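You operate a simulated robot arm through the tools that you are given. There is no shell and no other tool. Be economical: measure what you need, move in short steps, check, and stop when the job is done.

The job below is to be done with a simulated robot arm. You get a single attempt, and the scene is never put back.

TASK
Fetch the blue can from the top of the drum table and set it on the spare drum gear.

It is judged by the outcome, as a careful person would: the job done as asked, and still so three seconds after it is handed in. It fails if anything else is knocked over, pushed out of place, dropped, spilled or broken.

THE ROBOT
A 7-joint arm with a two-finger parallel gripper, fixed in place. Base frame: the origin is at the foot of the arm, x ahead of it, y to its left, z up; the work surface is at about z = 80. Readings come in cm, degrees, newtons and seconds.
With the tool pointing down near the work surface it reaches from about 30 to 70 cm from the base axis. Its first joint turns from -66.0 to 66.0 degrees. Payload 1.57 kg.
The tool frame sits at the grasp point between the pads (the TCP): z along the fingers, y along the line on which they close. The tips reach 3 cm beyond it. The gripper opens to 11 cm. The fingers are 2.4 cm wide and 1.2 cm thick; the gripper's body (4.8 by 11.2 cm) begins 7.8 cm behind the TCP.
Orientation is that of the tool frame in the base frame, as [roll, pitch, yaw] about the fixed x, y, z axes, in that order (R = Rz(yaw) Ry(pitch) Rx(roll)). With the fingers straight down and closing along the base's y, the tool's x points along the base's -x, its y along +y and its z along -z.

THE INTERFACE
- The arm moves only by the tool arm_command. Its argument "motion" is a list that holds one entry, the list of rows, each a list of 6 numbers: the shift along the tool's x, y, z in cm, then the turn, a rotation vector about the tool's x, y, z in degrees. In form: [[[x, y, z, rx, ry, rz], ...]]. A call has 1 to 12 rows; each row is the pose to reach, as a shift and turn from the pose commanded when the call began, along the tool's axes at that moment. "jaw" is the gripper command, from -1 (fully open) to 1 (shut), values between in proportion, set as the call begins (left out, the last holds). A row lasts 0.2 s, in which the tool goes at most 5 cm and 8.6 degrees; a call with a longer step from one row to the next is refused whole, and so is a gripper value outside its range. A pose out of reach is approached as far as the arm can. The call stops where the force on the tool passes 40 N (or 10 N more than at its start, if that is more) or the arm is blocked; 0.2 s more then pass. Each finger travels about 10.8 cm/s and halts on what it meets, pressing with about 36 N; the grip force reading is that of the motor and also rises with nothing between the fingers. The clock runs only during rows and for 0.2 s after the last one: add rows that repeat a pose to give the fingers time. It gives the time, the measured TCP pose, the force on the tool (base axes), the opening and the grip force at its end, in the units of the frame above (readings bear some noise), and new pictures: "views" is both (left out), scene, wrist or none.
- Cameras (640 x 400 px; columns grow to the right, rows downward): "scene" is fixed at [16.11, -40.38, 138.12]; the picture's right is [0.72, -0.70, 0.00], its down [-0.58, -0.60, -0.55] and it looks along [0.38, 0.39, -0.84] (base axes); focal length 307 px, centre (320, 200). "wrist" rides on the gripper at [-3.6, 0, -8] in the tool frame; the picture's right is [0.00, -1.00, 0.00], its down [0.97, 0.00, -0.24] and it looks along [0.24, 0.00, 0.97] (tool axes); focal length 218 px, centre (320, 200). There is no depth. A picture from a camera that has moved, and an enlarged one, comes with that camera's place and axes in the base frame and with its lens. The place of the scene camera against the robot may be out by one fixed shift of up to 1.2 cm in any direction.
- zoom(camera, box): a new picture of the part [left, top, right, bottom] of that camera's present view, enlarged. The clock stands still meanwhile.
- finish_job(): hands the job in; it is judged then, once.

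Go step by step. Nothing tells you positions but the pictures and the camera data: compare them with the known pose of the tool, close in by small moves and look again before you grip or let go. The budget is 90 turns and 170 pictures, counting those below and the enlarged ones. Unless the task says otherwise, let go and move clear before handing in, and close with one line.

The tools are called after "Emit:" as name(argument=value, ...) on one line, values as JSON. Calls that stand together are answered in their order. arm_command: Moves the arm, as the interface text tells. Its arguments: {"type":"object","properties":{"motion":{"type":"array"},"jaw":{"type":"number"},"views":{"type":"string","enum":["both","scene","wrist","none"]}},"required":["motion"]} The other tools are called the same way: zoom (camera, box) takes an enlarged picture of a part of a camera's view; finish_job () hands the job in.

At the start:

```text
t: 0.0
ee_pos: [30.12, -13.29, 108.61]
tool_rot: [-179.9, 0.0, 179.9]
contact_force: [-0.3, -0.3, -0.5]
gripper_width: 10.98
grip_force: 0.1
```

scene: 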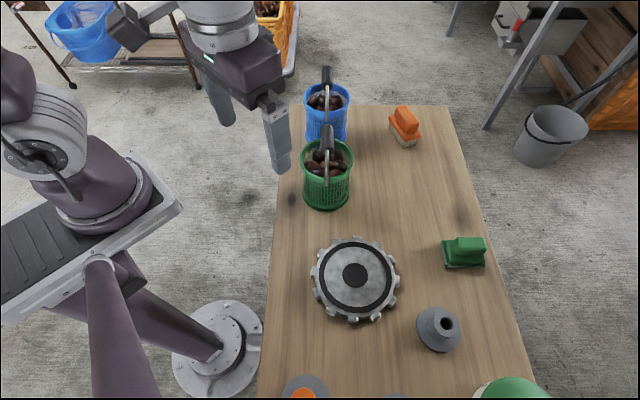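
wrist: 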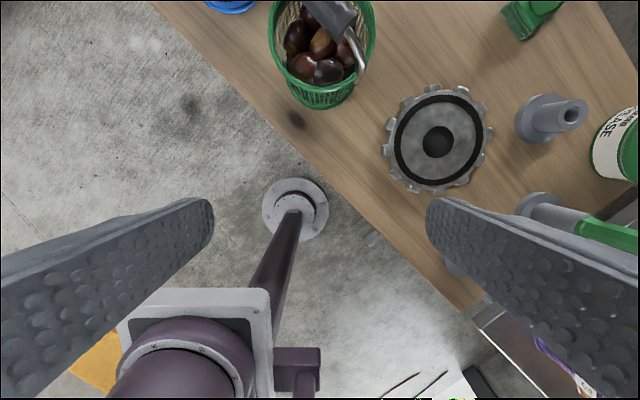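

The scene shows a plank table with two baskets, a gear, brushes, and a grease tin at the edge; I see no blue can yet. I'll enlarge parts of the view first.

Emit:
zoom(camera="scene", box=[260, 50, 420, 220])

Emit:
zoom(camera="scene", box=[260, 220, 560, 400])

Emit:
zoom(camera="wrist", box=[380, 60, 640, 400])

```text
2.35 times, centred on (340, 135) of scene
camera zoom: at [16.11, -40.38, 138.12], right [0.72, -0.7, 0.0], down [-0.58, -0.6, -0.55], along [0.38, 0.39, -0.84], focal length 723 px, centre (273, 353)
```

zoom: 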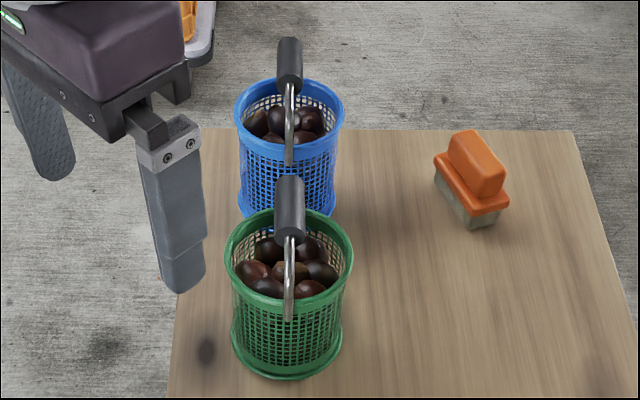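

```text
2.13 times, centred on (410, 310) of scene
camera zoom: at [16.11, -40.38, 138.12], right [0.72, -0.7, 0.0], down [-0.58, -0.6, -0.55], along [0.38, 0.39, -0.84], focal length 655 px, centre (128, -35)
```

zoom: 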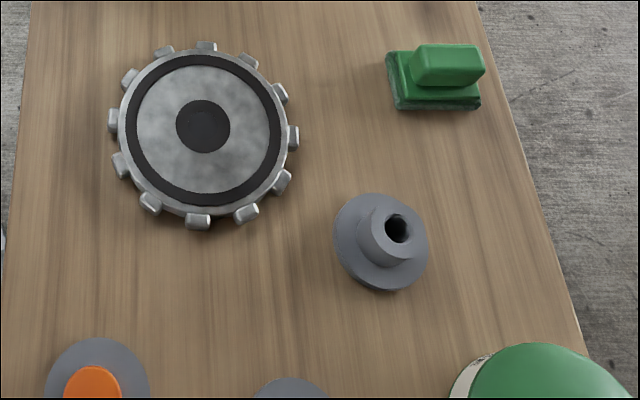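

```text
1.18 times, centred on (510, 230) of wrist
camera zoom: at [33.62, -13.37, 116.63], right [0.0, -1.0, 0.0], down [-0.97, 0.0, 0.24], along [-0.24, 0.0, -0.97], focal length 257 px, centre (96, 165)
```

zoom: 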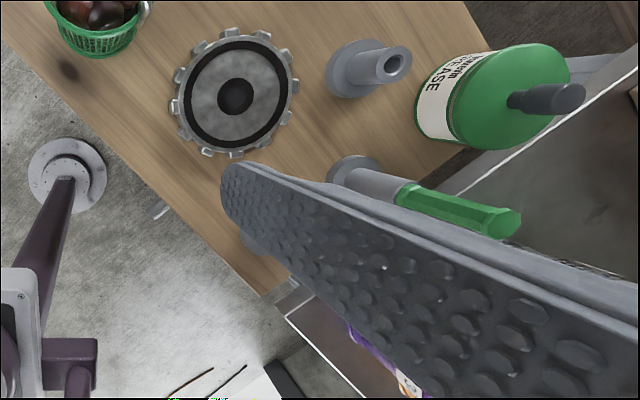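

The gear is near (34, -31); objects continue past the picture's lower edge (toward -y). I'll raise the arm and shift toward -y to see the rest.

Emit:
arm_command(motion=[[[0, 0, -4, 0, 0, 0], [-3, -3, -6, 0, 0, 0], [-6, -6, -8, 0, 0, 0], [-9, -9, -10, 0, 0, 0], [-11, -13, -10, 0, 0, 0], [-11, -17, -10, 0, 0, 0], [-11, -20, -10, 0, 0, 0], [-11, -20, -10, 0, 0, 0]]])

```text
t: 1.8
ee_pos: [41.16, -33.25, 118.55]
tool_rot: [180.0, 0.1, 180.0]
contact_force: [0.0, 0.8, -0.6]
gripper_width: 11.01
grip_force: 0.0
camera wrist: at [44.61, -33.3, 126.57], right [0.0, -1.0, 0.0], down [-0.97, 0.0, 0.24], along [-0.24, 0.0, -0.97], focal length 218 px, centre (320, 200)
```

scene: 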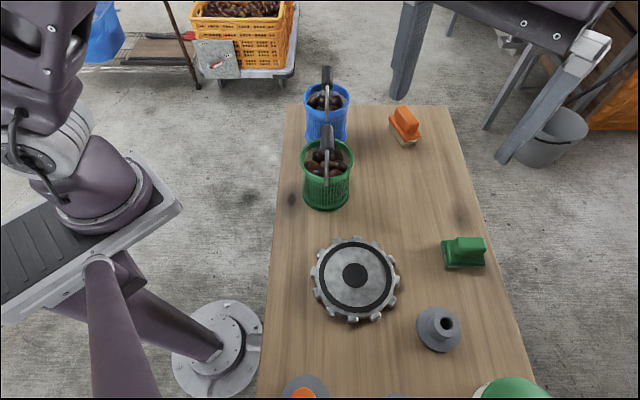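
wrist: 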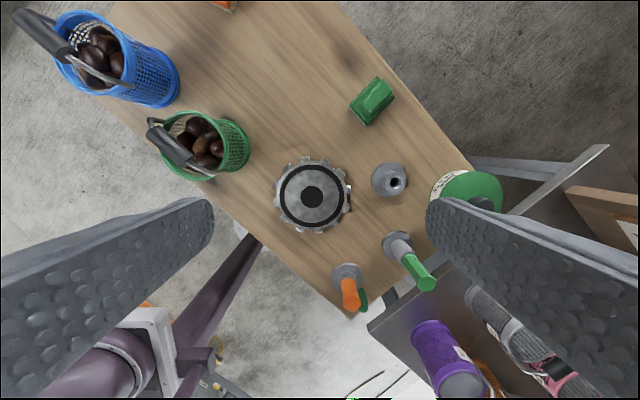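

No true blue can is in view yet, just the blue basket and a side cart with tins. I'll enlarge the cart and the blue basket.

Emit:
zoom(camera="wrist", box=[320, 120, 640, 400])

Emit:
zoom(camera="wrist", box=[0, 0, 270, 200])

```text
1.43 times, centred on (480, 260) of wrist
camera zoom: at [44.61, -33.3, 126.57], right [0.0, -1.0, 0.0], down [-0.97, 0.0, 0.24], along [-0.24, 0.0, -0.97], focal length 312 px, centre (91, 114)
```

zoom: 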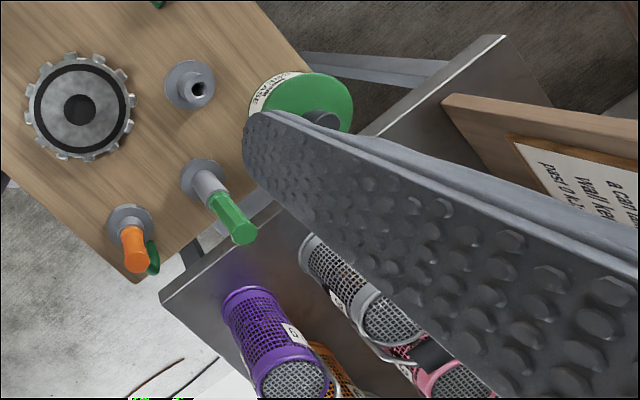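

```text
2.00 times, centred on (135, 100) of wrist
camera zoom: at [44.61, -33.3, 126.57], right [0.0, -1.0, 0.0], down [-0.97, 0.0, 0.24], along [-0.24, 0.0, -0.97], focal length 436 px, centre (690, 400)
```

zoom: 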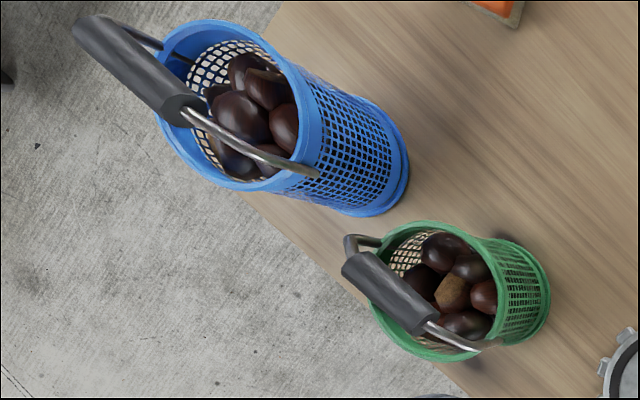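

There's a written board that mentions "a can", and mesh cans on the side cart, so a "can" seems to be one of these mesh baskets. I'll move so as to read the board.

Emit:
arm_command(motion=[[[2, -4, -1, 0, 0, 0], [4, -8, -2, 0, 0, 0], [6, -12, -2, 0, 0, 0], [8, -15, -2, 0, 0, 0], [8, -15, -2, 0, 0, 0]]], views="wrist")

```text
t: 3.0
ee_pos: [33.58, -43.79, 118.8]
tool_rot: [180.0, -0.1, 179.9]
contact_force: [0.2, 0.5, -0.8]
gripper_width: 11.02
grip_force: 0.1
out of reach, approached as far as the arm can: row 3, 4, 5
camera wrist: at [36.98, -43.81, 126.79], right [0.0, -1.0, 0.0], down [-0.97, 0.0, 0.24], along [-0.24, 0.0, -0.97], focal length 218 px, centre (320, 200)
```

wrist: 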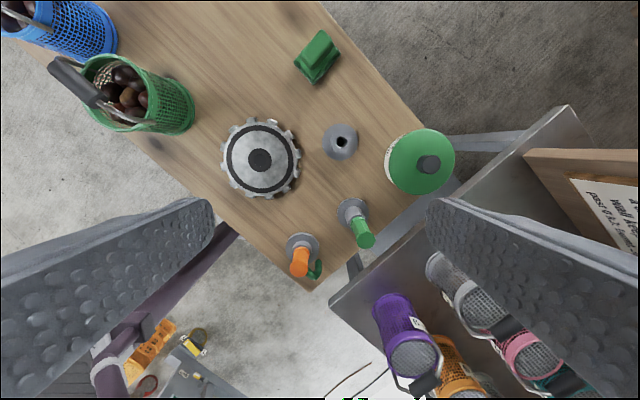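

The board lies at the right edge of the view. I'll tilt the camera toward -y to read it.

Emit:
arm_command(motion=[[[-1, 3, 0, 8, 0, 0], [-2, 5, 0, 16, 0, 0], [-3, 6, 0, 24, 0, 0], [-4, 6, 0, 32, 0, 0], [-5, 6, 0, 40, 0, 0], [-5, 6, 0, 40, 0, 0]]], views="wrist")

```text
t: 4.4
ee_pos: [38.38, -37.96, 119.03]
tool_rot: [-139.9, 0.0, -179.9]
contact_force: [-0.6, -0.1, 0.6]
gripper_width: 11.01
grip_force: 0.2
camera wrist: at [41.93, -32.87, 125.16], right [0.0, -0.77, 0.64], down [-0.97, 0.15, 0.18], along [-0.24, -0.63, -0.74], focal length 218 px, centre (320, 200)
```

wrist: 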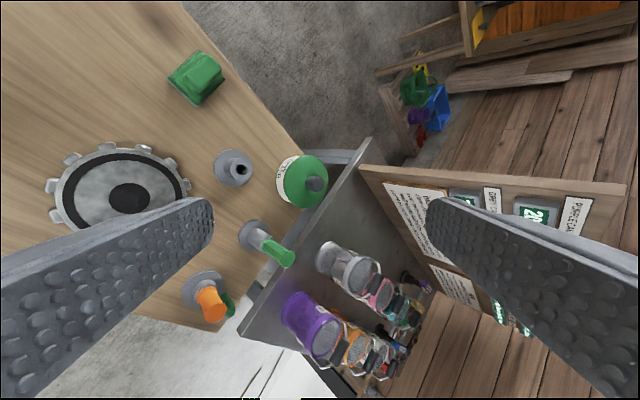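

The board is a labelled rack with notes. I'll enlarge it.

Emit:
zoom(camera="wrist", box=[350, 150, 510, 310])

Emit:
zoom(camera="wrist", box=[270, 230, 430, 400])

```text
2.50 times, centred on (430, 230) of wrist
camera zoom: at [41.93, -32.87, 125.16], right [0.0, -0.77, 0.64], down [-0.97, 0.15, 0.18], along [-0.24, -0.63, -0.74], focal length 546 px, centre (45, 125)
```

zoom: 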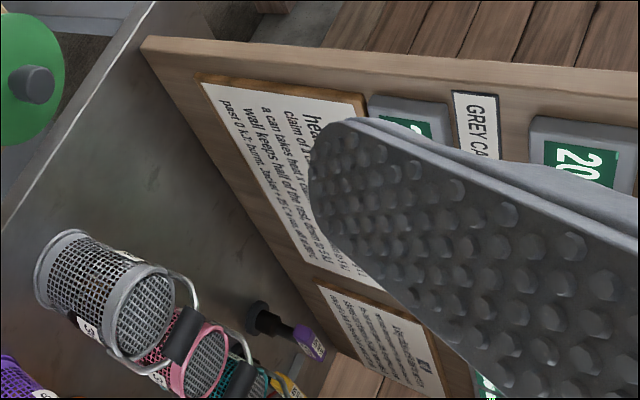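

```text
2.35 times, centred on (350, 315) of wrist
camera zoom: at [41.93, -32.87, 125.16], right [0.0, -0.77, 0.64], down [-0.97, 0.15, 0.18], along [-0.24, -0.63, -0.74], focal length 514 px, centre (249, -71)
```

zoom: 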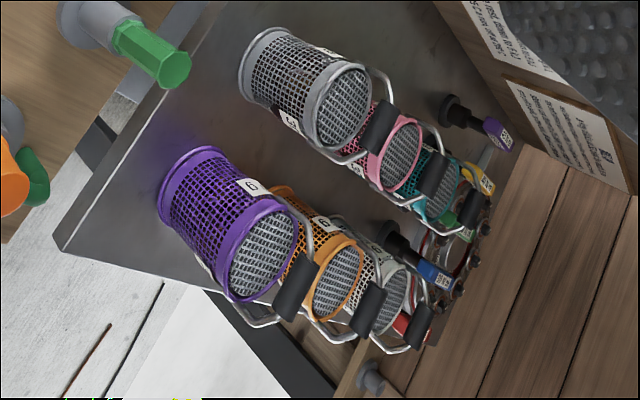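

The mesh baskets are the "cans" (the rack holds others in other colours), so the blue one on the wooden table is the target. I'll level the tool again.

Emit:
arm_command(motion=[[[0, 0, 0, -8, 0, 0], [0, 0, 0, -16, 0, 0], [0, 0, 0, -24, 0, 0], [0, 0, 0, -32, 0, 0], [0, 0, 0, -40, 0, 0], [0, 0, 0, -40, 0, 0]]], views="none")

```text
t: 5.8
ee_pos: [38.34, -38.0, 118.82]
tool_rot: [179.9, 0.0, -180.0]
contact_force: [0.2, -0.3, -0.1]
gripper_width: 10.97
grip_force: 0.0
```

Blue can estimated at (57, 0), rim z≈90, handle ≈95. I'll fly over at height and look from above.

Emit:
arm_command(motion=[[[-1.5, 4, 0, 0, 0, 0], [-3, 8, 0, 0, 0, 0], [-4.5, 12, 0, 0, 0, 0], [-6, 16, 0, 0, 0, 0], [-7.5, 20, 0, 0, 0, 0], [-9, 24, 0, 0, 0, 0], [-10.5, 28, 0, 0, 0, 0], [-12, 32, 0, 0, 0, 0], [-14, 36, 0, 0, 0, 0], [-15, 38, 0, 0, 0, 0], [-15, 38, 0, 0, 0, 0]]])

```text
t: 8.2
ee_pos: [53.32, 0.14, 119.06]
tool_rot: [-179.9, 0.0, -180.0]
contact_force: [0.4, -0.5, -0.1]
gripper_width: 11.02
grip_force: 0.1
camera wrist: at [56.83, 0.05, 127.05], right [0.0, -1.0, 0.0], down [-0.97, 0.0, 0.24], along [-0.24, 0.0, -0.97], focal length 218 px, centre (320, 200)
```

scene: 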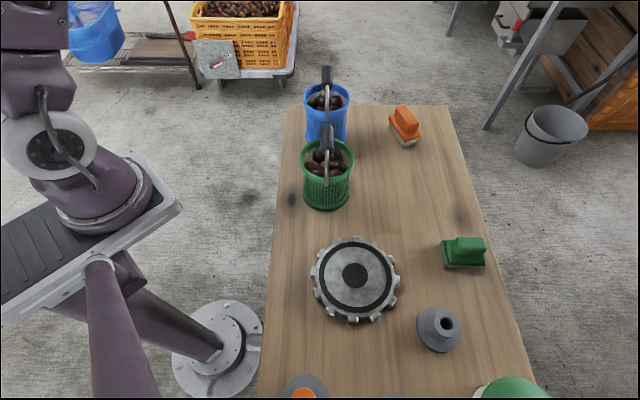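
wrist: 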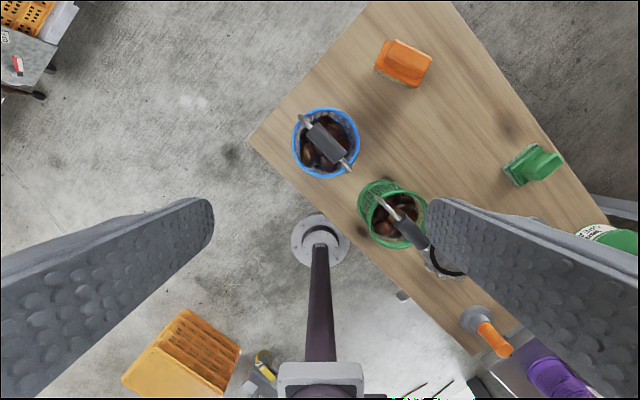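

The camera is nearly straight above the blue can. I'll enlarge to measure the grip's axis and centre.

Emit:
zoom(camera="wrist", box=[270, 92, 382, 162])

Emit:
zoom(camera="scene", box=[280, 55, 376, 115])

```text
5.71 times, centred on (326, 127) of wrist
camera zoom: at [56.83, 0.05, 127.05], right [0.0, -1.0, 0.0], down [-0.97, 0.0, 0.24], along [-0.24, 0.0, -0.97], focal length 1247 px, centre (286, 617)
```

zoom: 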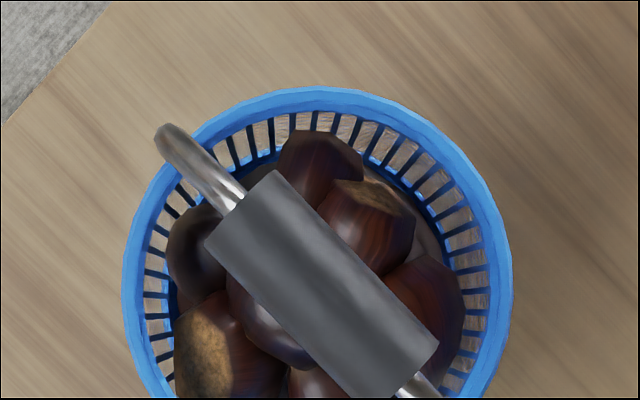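

```text
6.67 times, centred on (328, 85) of scene
camera zoom: at [16.11, -40.38, 138.12], right [0.72, -0.7, 0.0], down [-0.58, -0.6, -0.55], along [0.38, 0.39, -0.84], focal length 2048 px, centre (267, 967)
```

zoom: 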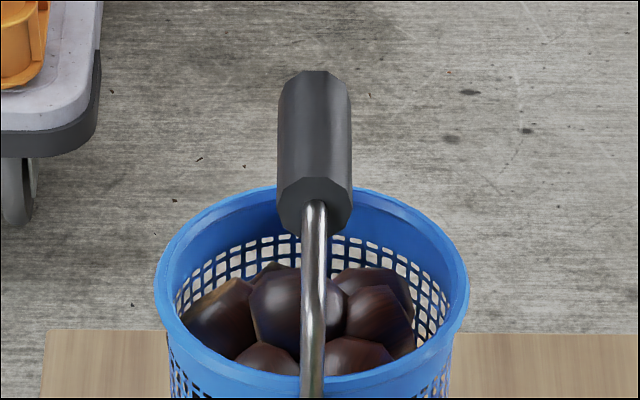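

The handle grip is centred near (57.4, -0.9), z≈97.5, its axis at 45°, about 2.3 cm thick. I'll turn the tool 45° and come down to above it.

Emit:
arm_command(motion=[[[-1, -0.3, 1, 0, 0, -8], [-2, -0.5, 3, 0, 0, -16], [-3, -0.7, 5, 0, 0, -24], [-4.1, -1, 7, 0, 0, -32], [-4.1, -1, 9, 0, 0, -40], [-4.1, -1, 11, 0, 0, -45], [-4.1, -1, 11, 0, 0, -45]]])

```text
t: 9.8
ee_pos: [57.61, -0.87, 107.86]
tool_rot: [-179.9, 0.0, -134.9]
contact_force: [0.9, -1.2, -0.7]
gripper_width: 11.0
grip_force: 0.2
camera wrist: at [59.97, 1.55, 115.89], right [0.71, -0.71, 0.0], down [-0.69, -0.69, 0.24], along [-0.17, -0.17, -0.97], focal length 218 px, centre (320, 200)
```

scene: 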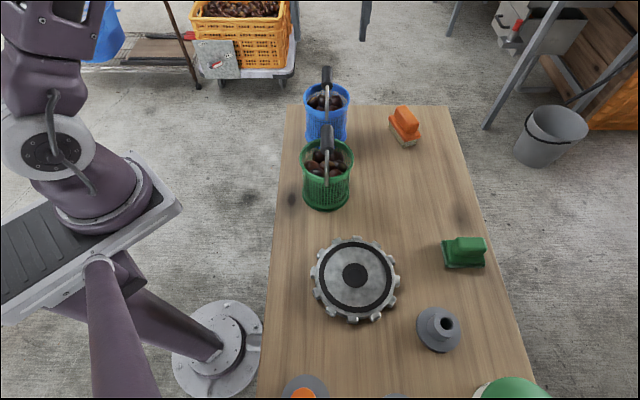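
wrist: 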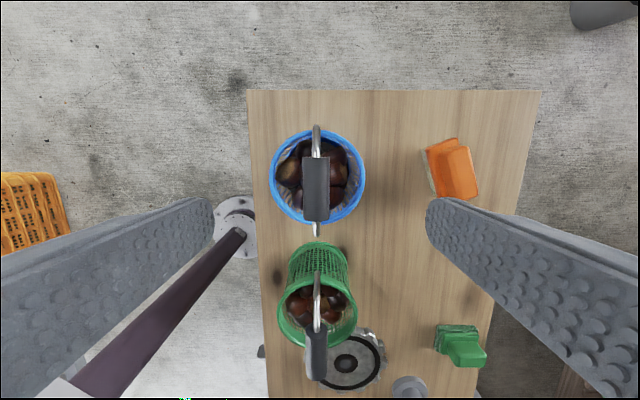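

The grip lines up with the fingers, offset about 0.3 cm in tool y. I'll correct it and come down to grasp height.

Emit:
arm_command(motion=[[[-0.2, 0.33, 2, 0, 0, 0], [-0.2, 0.33, 4, 0, 0, 0], [-0.2, 0.33, 6, 0, 0, 0], [-0.2, 0.33, 8, 0, 0, 0], [-0.2, 0.33, 9.5, 0, 0, 0], [-0.2, 0.33, 9.5, 0, 0, 0]]])

Emit:
zoom(camera="scene", box=[270, 40, 398, 120])

```text
t: 11.2
ee_pos: [57.47, -0.49, 98.54]
tool_rot: [180.0, 0.0, -135.0]
contact_force: [0.5, -0.3, 1.2]
gripper_width: 11.0
grip_force: 0.0
camera wrist: at [59.95, 1.99, 106.5], right [0.71, -0.71, 0.0], down [-0.69, -0.69, 0.24], along [-0.17, -0.17, -0.97], focal length 218 px, centre (320, 200)
```

scene: 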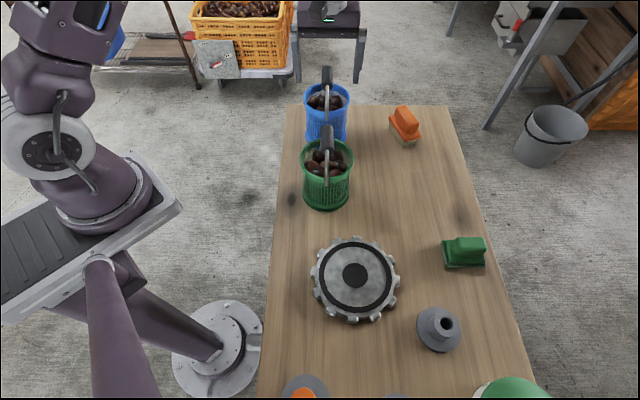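
wrist: 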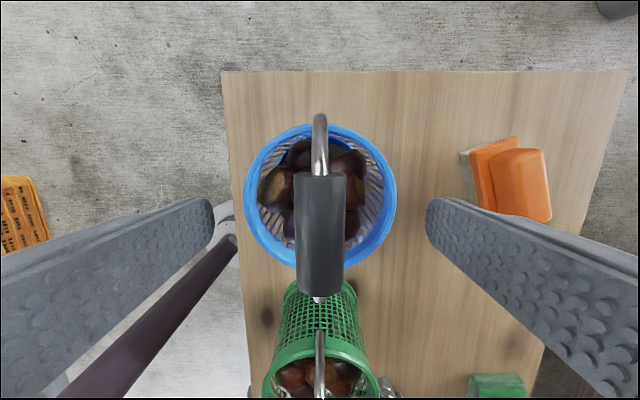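

```text
5.00 times, centred on (334, 80) of scene
camera zoom: at [16.11, -40.38, 138.12], right [0.72, -0.7, 0.0], down [-0.58, -0.6, -0.55], along [0.38, 0.39, -0.84], focal length 1536 px, centre (250, 800)
```

zoom: 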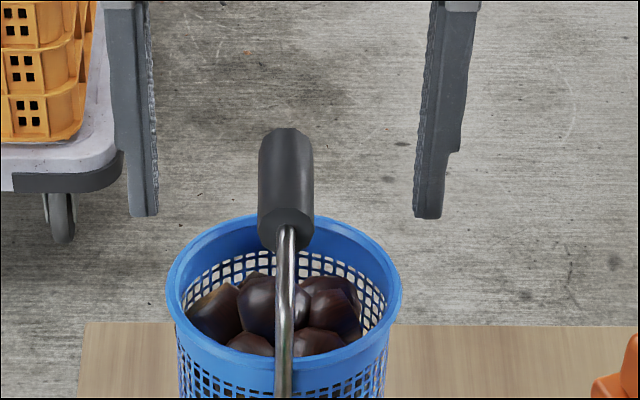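

The grip is centred between the fingers and slightly below the TCP. I'll drop 0.8 cm, shift 0.2, and close.

Emit:
arm_command(motion=[[[0.2, 0, 0.8, 0, 0, 0], [0.2, 0, 0.8, 0, 0, 0]]], views="none")

Emit:
arm_command(motion=[[[0, 0, 0, 0, 0, 0], [0, 0, 0, 0, 0, 0], [0, 0, 0, 0, 0, 0], [0, 0, 0, 0, 0, 0], [0, 0, 0, 0, 0, 0]]], jaw=1)

Emit:
zoom(camera="scene", box=[270, 40, 398, 120])

```text
t: 11.8
ee_pos: [57.29, -0.68, 97.68]
tool_rot: [-180.0, 0.0, -135.0]
contact_force: [0.0, 0.3, 0.2]
gripper_width: 11.01
grip_force: 0.0
```

```text
t: 13.0
ee_pos: [57.46, -0.78, 97.82]
tool_rot: [-180.0, 0.0, -135.0]
contact_force: [-1.1, 2.2, 1.1]
gripper_width: 2.35
grip_force: 35.8
camera wrist: at [59.82, 1.79, 105.73], right [0.71, -0.71, 0.0], down [-0.69, -0.69, 0.24], along [-0.17, -0.17, -0.97], focal length 218 px, centre (320, 200)
```

scene: 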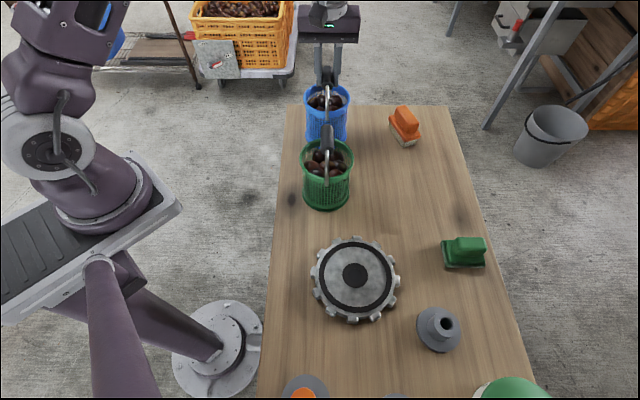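
wrist: 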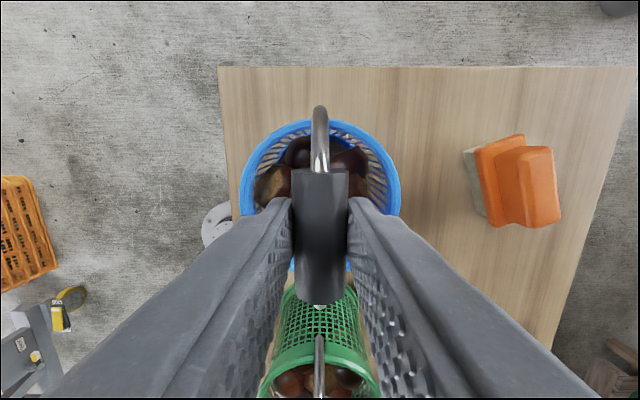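

```text
5.00 times, centred on (334, 80) of scene
camera zoom: at [16.11, -40.37, 138.13], right [0.72, -0.7, 0.0], down [-0.58, -0.6, -0.55], along [0.38, 0.39, -0.84], focal length 1536 px, centre (250, 800)
```

zoom: 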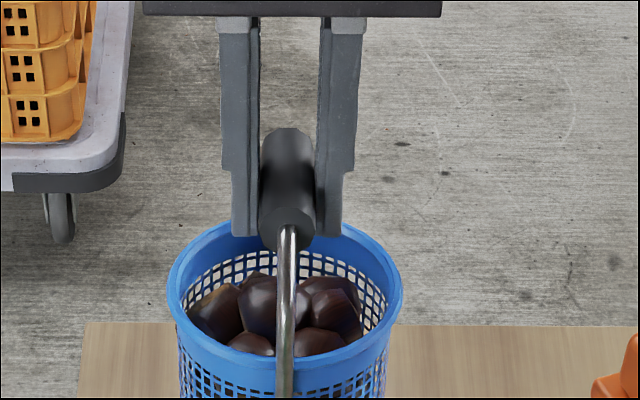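

Gripped at 2.35 cm. Now a slow small lift to check that it hangs level.

Emit:
arm_command(motion=[[[0, 0, -0.3, 0, 0, 0], [0, 0, -0.8, 0, 0, 0], [0, 0, -1.5, 0, 0, 0], [0, 0, -2.2, 0, 0, 0], [0, 0, -3, 0, 0, 0], [0, 0, -3, 0, 0, 0]]])

Emit:
zoom(camera="scene", box=[270, 40, 430, 140])

```text
t: 14.4
ee_pos: [57.31, -0.72, 100.83]
tool_rot: [-180.0, 0.0, -135.1]
contact_force: [-0.4, 0.4, -4.8]
gripper_width: 2.33
grip_force: 35.6
camera wrist: at [59.68, 1.74, 108.71], right [0.71, -0.71, 0.0], down [-0.69, -0.69, 0.24], along [-0.17, -0.17, -0.97], focal length 218 px, centre (320, 200)
```

scene: 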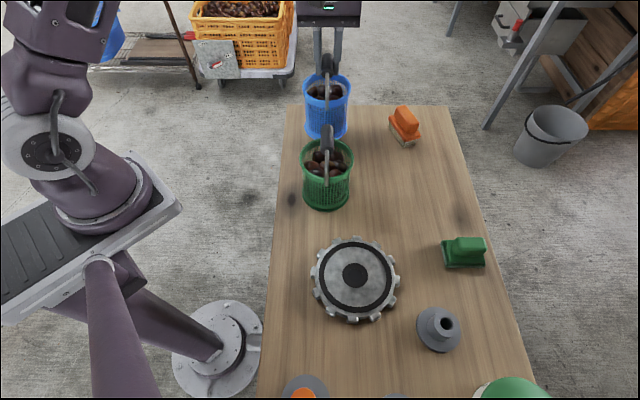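
wrist: 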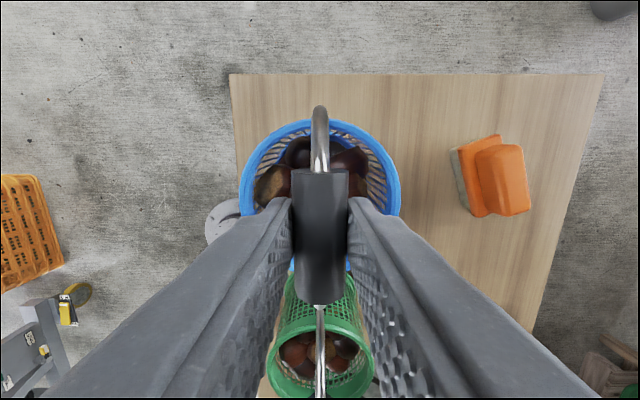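

```text
4.00 times, centred on (350, 90) of scene
camera zoom: at [16.12, -40.38, 138.12], right [0.72, -0.7, 0.0], down [-0.58, -0.6, -0.55], along [0.38, 0.39, -0.84], focal length 1229 px, centre (200, 640)
```

zoom: 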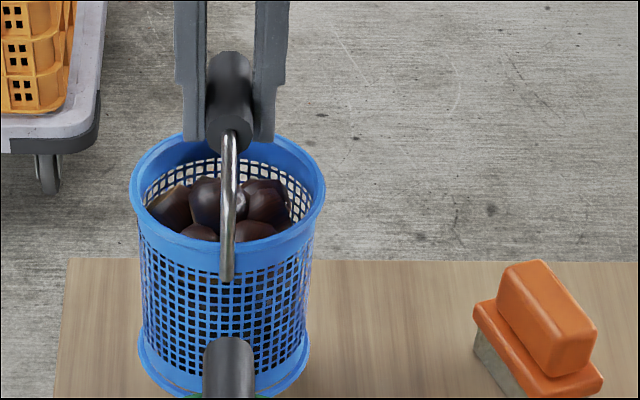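

It hangs level, about 0.5 kg. Next, raise it well clear, then carry it around the green can over the bare middle of the table.

Emit:
arm_command(motion=[[[0, 0, -1, 0, 0, 0], [0, 0, -2.5, 0, 0, 0], [0, 0, -4.5, 0, 0, 0], [0, 0, -6.5, 0, 0, 0], [0, 0, -8.5, 0, 0, 0], [0, 0, -10.5, 0, 0, 0], [0, 0, -12.5, 0, 0, 0], [0, 0, -14, 0, 0, 0], [0, 0, -15, 0, 0, 0], [0, 0, -15, 0, 0, 0]]], views="scene")

Emit:
arm_command(motion=[[[1, -1, 0, 0, 0, 0], [3, -2.5, 0, 0, 0, 0], [5, -4.5, 0, 0, 0, 0], [7, -6.5, 0, 0, 0, 0], [9, -8, 0, 0, 0, 0], [11, -9.3, 0, 0, 0, 0], [13, -10.4, 0, 0, 0, 0], [15, -11.1, 0, 0, 0, 0], [16, -11.3, 0, 0, 0, 0], [16, -11.3, 0, 0, 0, 0]]], views="scene")

```text
t: 16.6
ee_pos: [57.25, -0.78, 115.69]
tool_rot: [-180.0, -0.1, -134.9]
contact_force: [0.2, 0.4, -4.8]
gripper_width: 2.34
grip_force: 35.8
```

scene: 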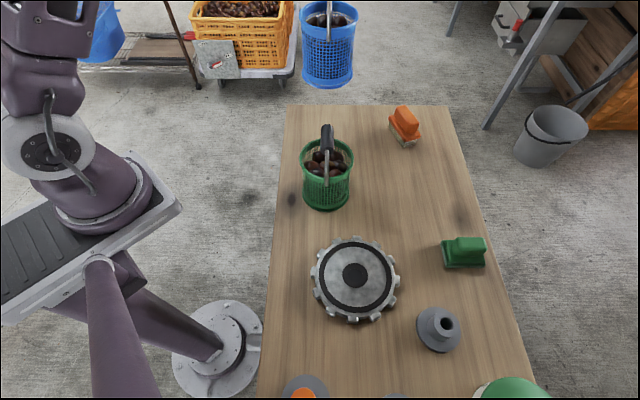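

```text
t: 18.8
ee_pos: [53.84, -20.02, 115.63]
tool_rot: [-180.0, 0.0, -135.0]
contact_force: [0.3, 0.1, -4.8]
gripper_width: 2.34
grip_force: 35.9
```

scene: 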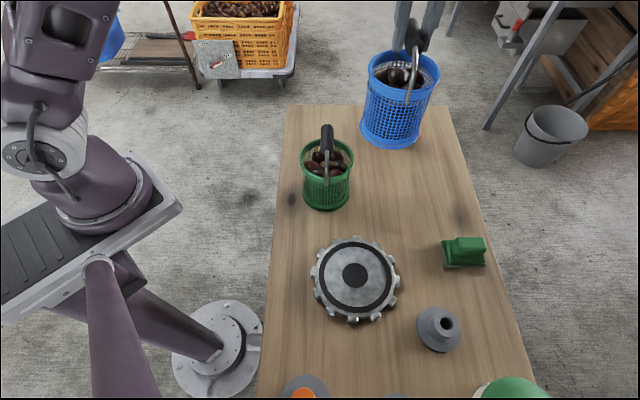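

Carried steadily. Now over the gear, holding height.

Emit:
arm_command(motion=[[[1, 0.2, 0, 0, 0, 0], [3, 0.6, 0, 0, 0, 0], [5.5, 1.2, 0, 0, 0, 0], [8, 1.8, 0, 0, 0, 0], [10.5, 2.5, 0, 0, 0, 0], [13, 3.2, 0, 0, 0, 0], [15.5, 3.9, 0, 0, 0, 0], [18, 4.6, 0, 0, 0, 0], [20, 5.2, 0, 0, 0, 0], [21.4, 5.6, 0, 0, 0, 0], [21.93, 5.7, 0, 0, 0, 0], [21.93, 5.7, 0, 0, 0, 0]]])

```text
t: 21.4
ee_pos: [34.32, -31.41, 115.53]
tool_rot: [-180.0, 0.0, -135.0]
contact_force: [0.3, 0.0, -3.5]
gripper_width: 2.36
grip_force: 35.3
camera wrist: at [36.76, -29.05, 123.58], right [0.71, -0.71, 0.0], down [-0.69, -0.69, 0.24], along [-0.17, -0.17, -0.97], focal length 218 px, centre (320, 200)
```

scene: 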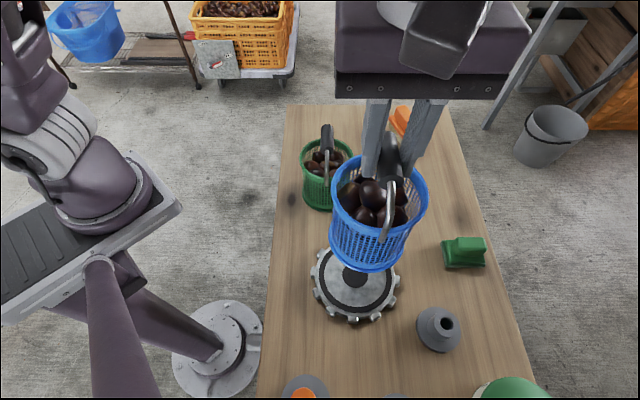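
wrist: 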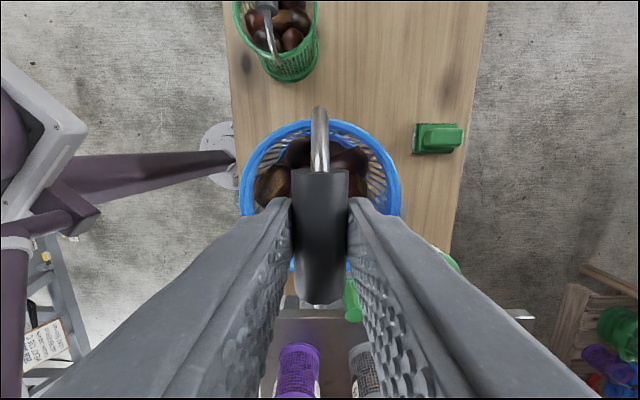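

Over the gear. I'll lower to about 4 cm above it and compare in the scene view.

Emit:
arm_command(motion=[[[0, 0, 2, 0, 0, 0], [0, 0, 4, 0, 0, 0], [0, 0, 6, 0, 0, 0], [0, 0, 8, 0, 0, 0], [0, 0, 10, 0, 0, 0], [0, 0, 11, 0, 0, 0], [0, 0, 11, 0, 0, 0]]], views="none")

Emit:
zoom(camera="scene", box=[270, 170, 462, 330])

```text
t: 23.0
ee_pos: [34.4, -31.64, 104.62]
tool_rot: [180.0, 0.0, -135.0]
contact_force: [0.4, 0.3, -5.0]
gripper_width: 2.37
grip_force: 35.2
```

```text
2.50 times, centred on (366, 250) of scene
camera zoom: at [16.12, -40.38, 138.12], right [0.72, -0.7, 0.0], down [-0.58, -0.6, -0.55], along [0.38, 0.39, -0.84], focal length 768 px, centre (205, 75)
```

zoom: 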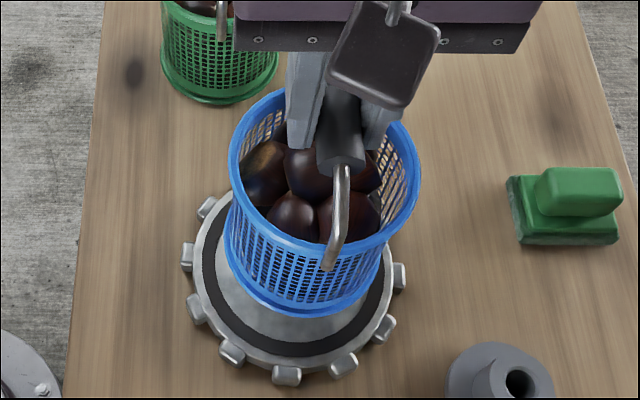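

The can is almost centred over the gear; I'll correct by ~0.4 cm and lower 3 cm more.

Emit:
arm_command(motion=[[[-0.28, 0.28, 0.8, 0, 0, 0], [-0.28, 0.28, 1.6, 0, 0, 0], [-0.28, 0.28, 2.4, 0, 0, 0], [-0.28, 0.28, 3, 0, 0, 0], [-0.28, 0.28, 3, 0, 0, 0]]], views="none")

Emit:
zoom(camera="scene", box=[300, 210, 420, 330])

```text
t: 24.2
ee_pos: [34.38, -31.02, 101.68]
tool_rot: [180.0, 0.0, -134.9]
contact_force: [-0.5, 0.0, -4.8]
gripper_width: 2.35
grip_force: 35.4
```

```text
3.33 times, centred on (360, 270) of scene
camera zoom: at [16.12, -40.38, 138.12], right [0.72, -0.7, 0.0], down [-0.58, -0.6, -0.55], along [0.38, 0.39, -0.84], focal length 1024 px, centre (187, -33)
```

zoom: 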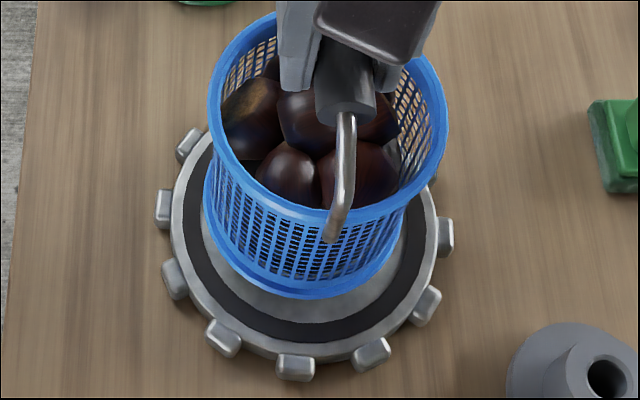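

Well centred with a small gap left. I'll lower in small steps until the weight comes off.

Emit:
arm_command(motion=[[[0, 0, 0.3, 0, 0, 0], [0, 0, 0.6, 0, 0, 0], [0, 0, 0.6, 0, 0, 0]]], views="none")

Emit:
arm_command(motion=[[[0, 0, 0.2, 0, 0, 0], [0, 0, 0.4, 0, 0, 0], [0, 0, 0.4, 0, 0, 0]]], views="none")

```text
t: 25.0
ee_pos: [34.34, -31.11, 100.99]
tool_rot: [180.0, 0.0, -134.9]
contact_force: [0.0, 0.1, -4.8]
gripper_width: 2.37
grip_force: 36.3
```

```text
t: 25.8
ee_pos: [34.26, -31.15, 100.64]
tool_rot: [-180.0, 0.1, -135.0]
contact_force: [-0.1, 0.0, -5.1]
gripper_width: 2.35
grip_force: 35.7
```

Still hanging free; lowering on.

Emit:
arm_command(motion=[[[0, 0, 0.2, 0, 0, 0], [0, 0, 0.4, 0, 0, 0], [0, 0, 0.4, 0, 0, 0]]], views="none")

Emit:
zoom(camera="scene", box=[300, 210, 420, 330])

```text
t: 26.6
ee_pos: [34.29, -31.11, 100.25]
tool_rot: [-179.9, 0.0, -135.0]
contact_force: [-0.4, 0.6, -3.8]
gripper_width: 2.34
grip_force: 35.8
```

```text
3.33 times, centred on (360, 270) of scene
camera zoom: at [16.12, -40.38, 138.12], right [0.72, -0.7, 0.0], down [-0.58, -0.6, -0.55], along [0.38, 0.39, -0.84], focal length 1024 px, centre (187, -33)
```

zoom: 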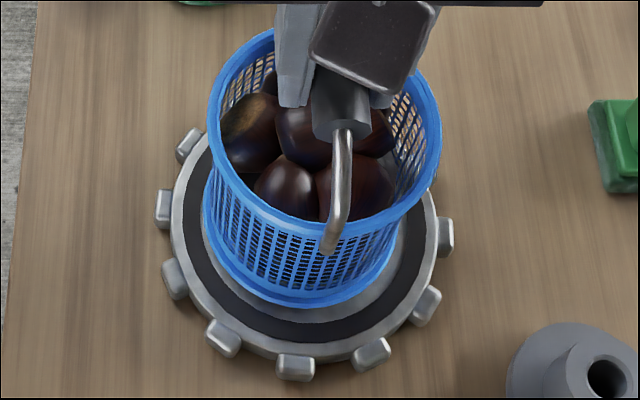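

Emit:
arm_command(motion=[[[0, 0, 0.15, 0, 0, 0], [0, 0, 0.3, 0, 0, 0], [0, 0, 0.3, 0, 0, 0]]], views="none")

Emit:
arm_command(motion=[[[0, 0, 0.15, 0, 0, 0], [0, 0, 0.3, 0, 0, 0], [0, 0, 0.3, 0, 0, 0]]], views="none")

```text
t: 27.4
ee_pos: [34.38, -31.22, 99.93]
tool_rot: [180.0, 0.0, -135.0]
contact_force: [0.1, -0.4, -5.5]
gripper_width: 2.34
grip_force: 35.9
```

```text
t: 28.2
ee_pos: [34.4, -31.16, 99.66]
tool_rot: [179.9, 0.1, -135.0]
contact_force: [0.7, -0.7, -5.3]
gripper_width: 2.37
grip_force: 35.4
```

The full weight is still on the gripper, so the can isn't down yet; on in small steps.

Emit:
arm_command(motion=[[[0, 0, 0.15, 0, 0, 0], [0, 0, 0.3, 0, 0, 0], [0, 0, 0.3, 0, 0, 0]]], views="none")

Emit:
arm_command(motion=[[[0, 0, 0.15, 0, 0, 0], [0, 0, 0.3, 0, 0, 0], [0, 0, 0.3, 0, 0, 0]]], views="none")

Emit:
zoom(camera="scene", box=[300, 210, 420, 330])

```text
t: 29.0
ee_pos: [34.27, -31.06, 99.37]
tool_rot: [-179.9, 0.1, -134.9]
contact_force: [-5.1, 6.2, 28.3]
gripper_width: 2.33
grip_force: 36.0
```

```text
t: 29.8
ee_pos: [34.35, -30.99, 99.07]
tool_rot: [179.9, 0.0, -134.9]
contact_force: [-6.6, 2.0, 27.9]
gripper_width: 2.34
grip_force: 35.5
```

```text
3.33 times, centred on (360, 270) of scene
camera zoom: at [16.07, -40.35, 138.14], right [0.72, -0.7, 0.0], down [-0.58, -0.6, -0.55], along [0.38, 0.39, -0.84], focal length 1024 px, centre (187, -33)
```

zoom: 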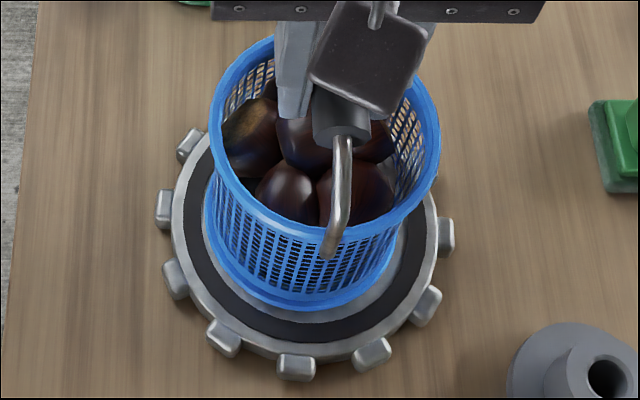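

The can has touched down and is being pressed. I'll ease up a little before letting go.

Emit:
arm_command(motion=[[[0, 0, -0.1, 0, 0, 0], [0, 0, -0.1, 0, 0, 0]]], views="none")

```text
t: 30.4
ee_pos: [34.41, -31.04, 99.09]
tool_rot: [179.9, 0.1, -135.1]
contact_force: [-0.9, -0.9, -4.0]
gripper_width: 2.34
grip_force: 35.9
```

Load is balanced within a millimetre of contact. Releasing now.

Emit:
arm_command(motion=[[[0, 0, 0.05, 0, 0, 0], [0, 0, 0.05, 0, 0, 0], [0, 0, 0.05, 0, 0, 0], [0, 0, 0.05, 0, 0, 0]]], jaw=0)

```text
t: 31.4
ee_pos: [34.34, -31.12, 99.22]
tool_rot: [180.0, 0.0, -135.0]
contact_force: [0.3, -0.5, 0.1]
gripper_width: 5.48
grip_force: 0.2
camera wrist: at [36.79, -28.62, 107.14], right [0.71, -0.71, 0.0], down [-0.69, -0.69, 0.24], along [-0.17, -0.17, -0.97], focal length 218 px, centre (320, 200)
```

scene: 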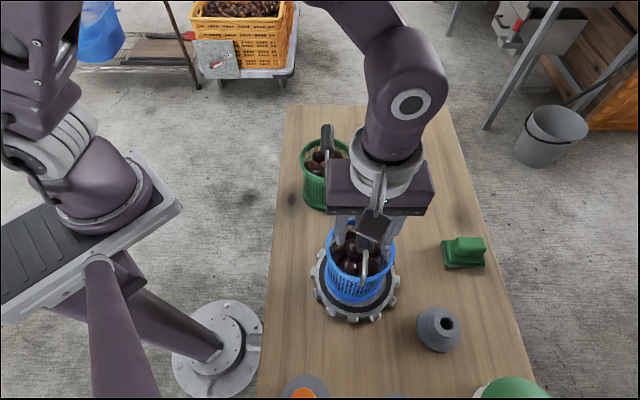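
wrist: 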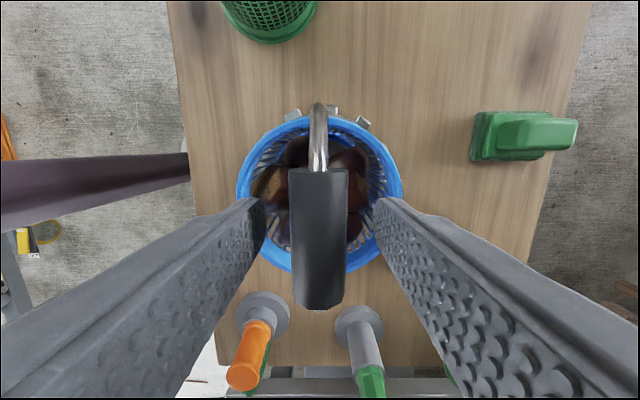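

The can stands freely and upright. I'll lift straight up and check.

Emit:
arm_command(motion=[[[0, 0, -1.5, 0, 0, 0], [0, 0, -3.5, 0, 0, 0], [0, 0, -6, 0, 0, 0], [0, 0, -9, 0, 0, 0], [0, 0, -12, 0, 0, 0], [0, 0, -15, 0, 0, 0], [-4, 0, -17, 0, 0, 0], [-8, 0, -18, 0, 0, 0], [-12, 0, -18, 0, 0, 0], [-12, 0, -18, 0, 0, 0]]])

Emit:
zoom(camera="scene", box=[290, 190, 430, 330])

```text
t: 33.6
ee_pos: [42.78, -22.56, 117.27]
tool_rot: [180.0, -0.1, -135.1]
contact_force: [0.7, -0.3, -0.5]
gripper_width: 5.5
grip_force: 0.1
camera wrist: at [45.26, -20.13, 125.22], right [0.71, -0.71, 0.0], down [-0.69, -0.69, 0.24], along [-0.17, -0.17, -0.97], focal length 218 px, centre (320, 200)
```

scene: 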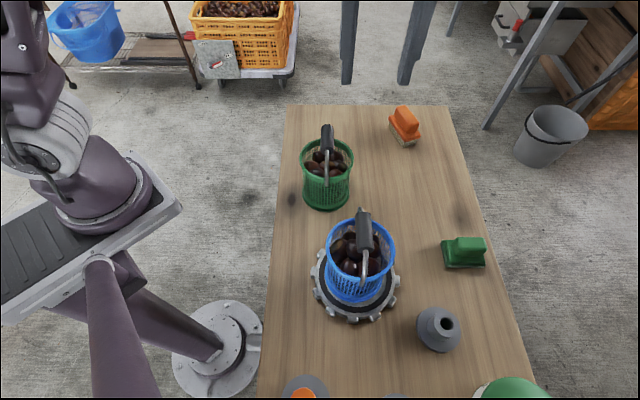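
wrist: 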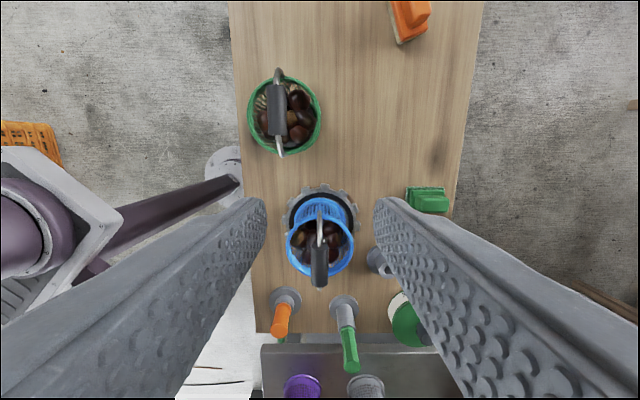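

```text
2.86 times, centred on (360, 260) of scene
camera zoom: at [16.11, -40.38, 138.12], right [0.72, -0.7, 0.0], down [-0.58, -0.6, -0.55], along [0.38, 0.39, -0.84], focal length 878 px, centre (206, 29)
```

zoom: 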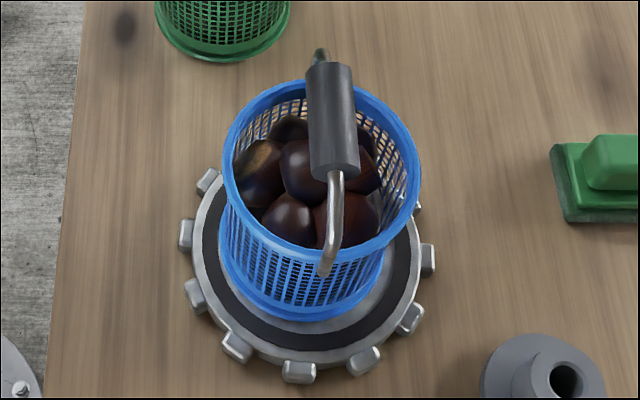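

The blue can stands upright on the gear with its chestnuts inside, nothing else has moved, and the arm is clear. Handing in.

Emit:
finish_job()

```text
The job is handed in.
```

The blue can of chestnuts now stands upright on the spare drum gear, with nothing spilled and nothing else moved; I took "can" to mean the blue mesh basket, as it was the only blue one on the table.
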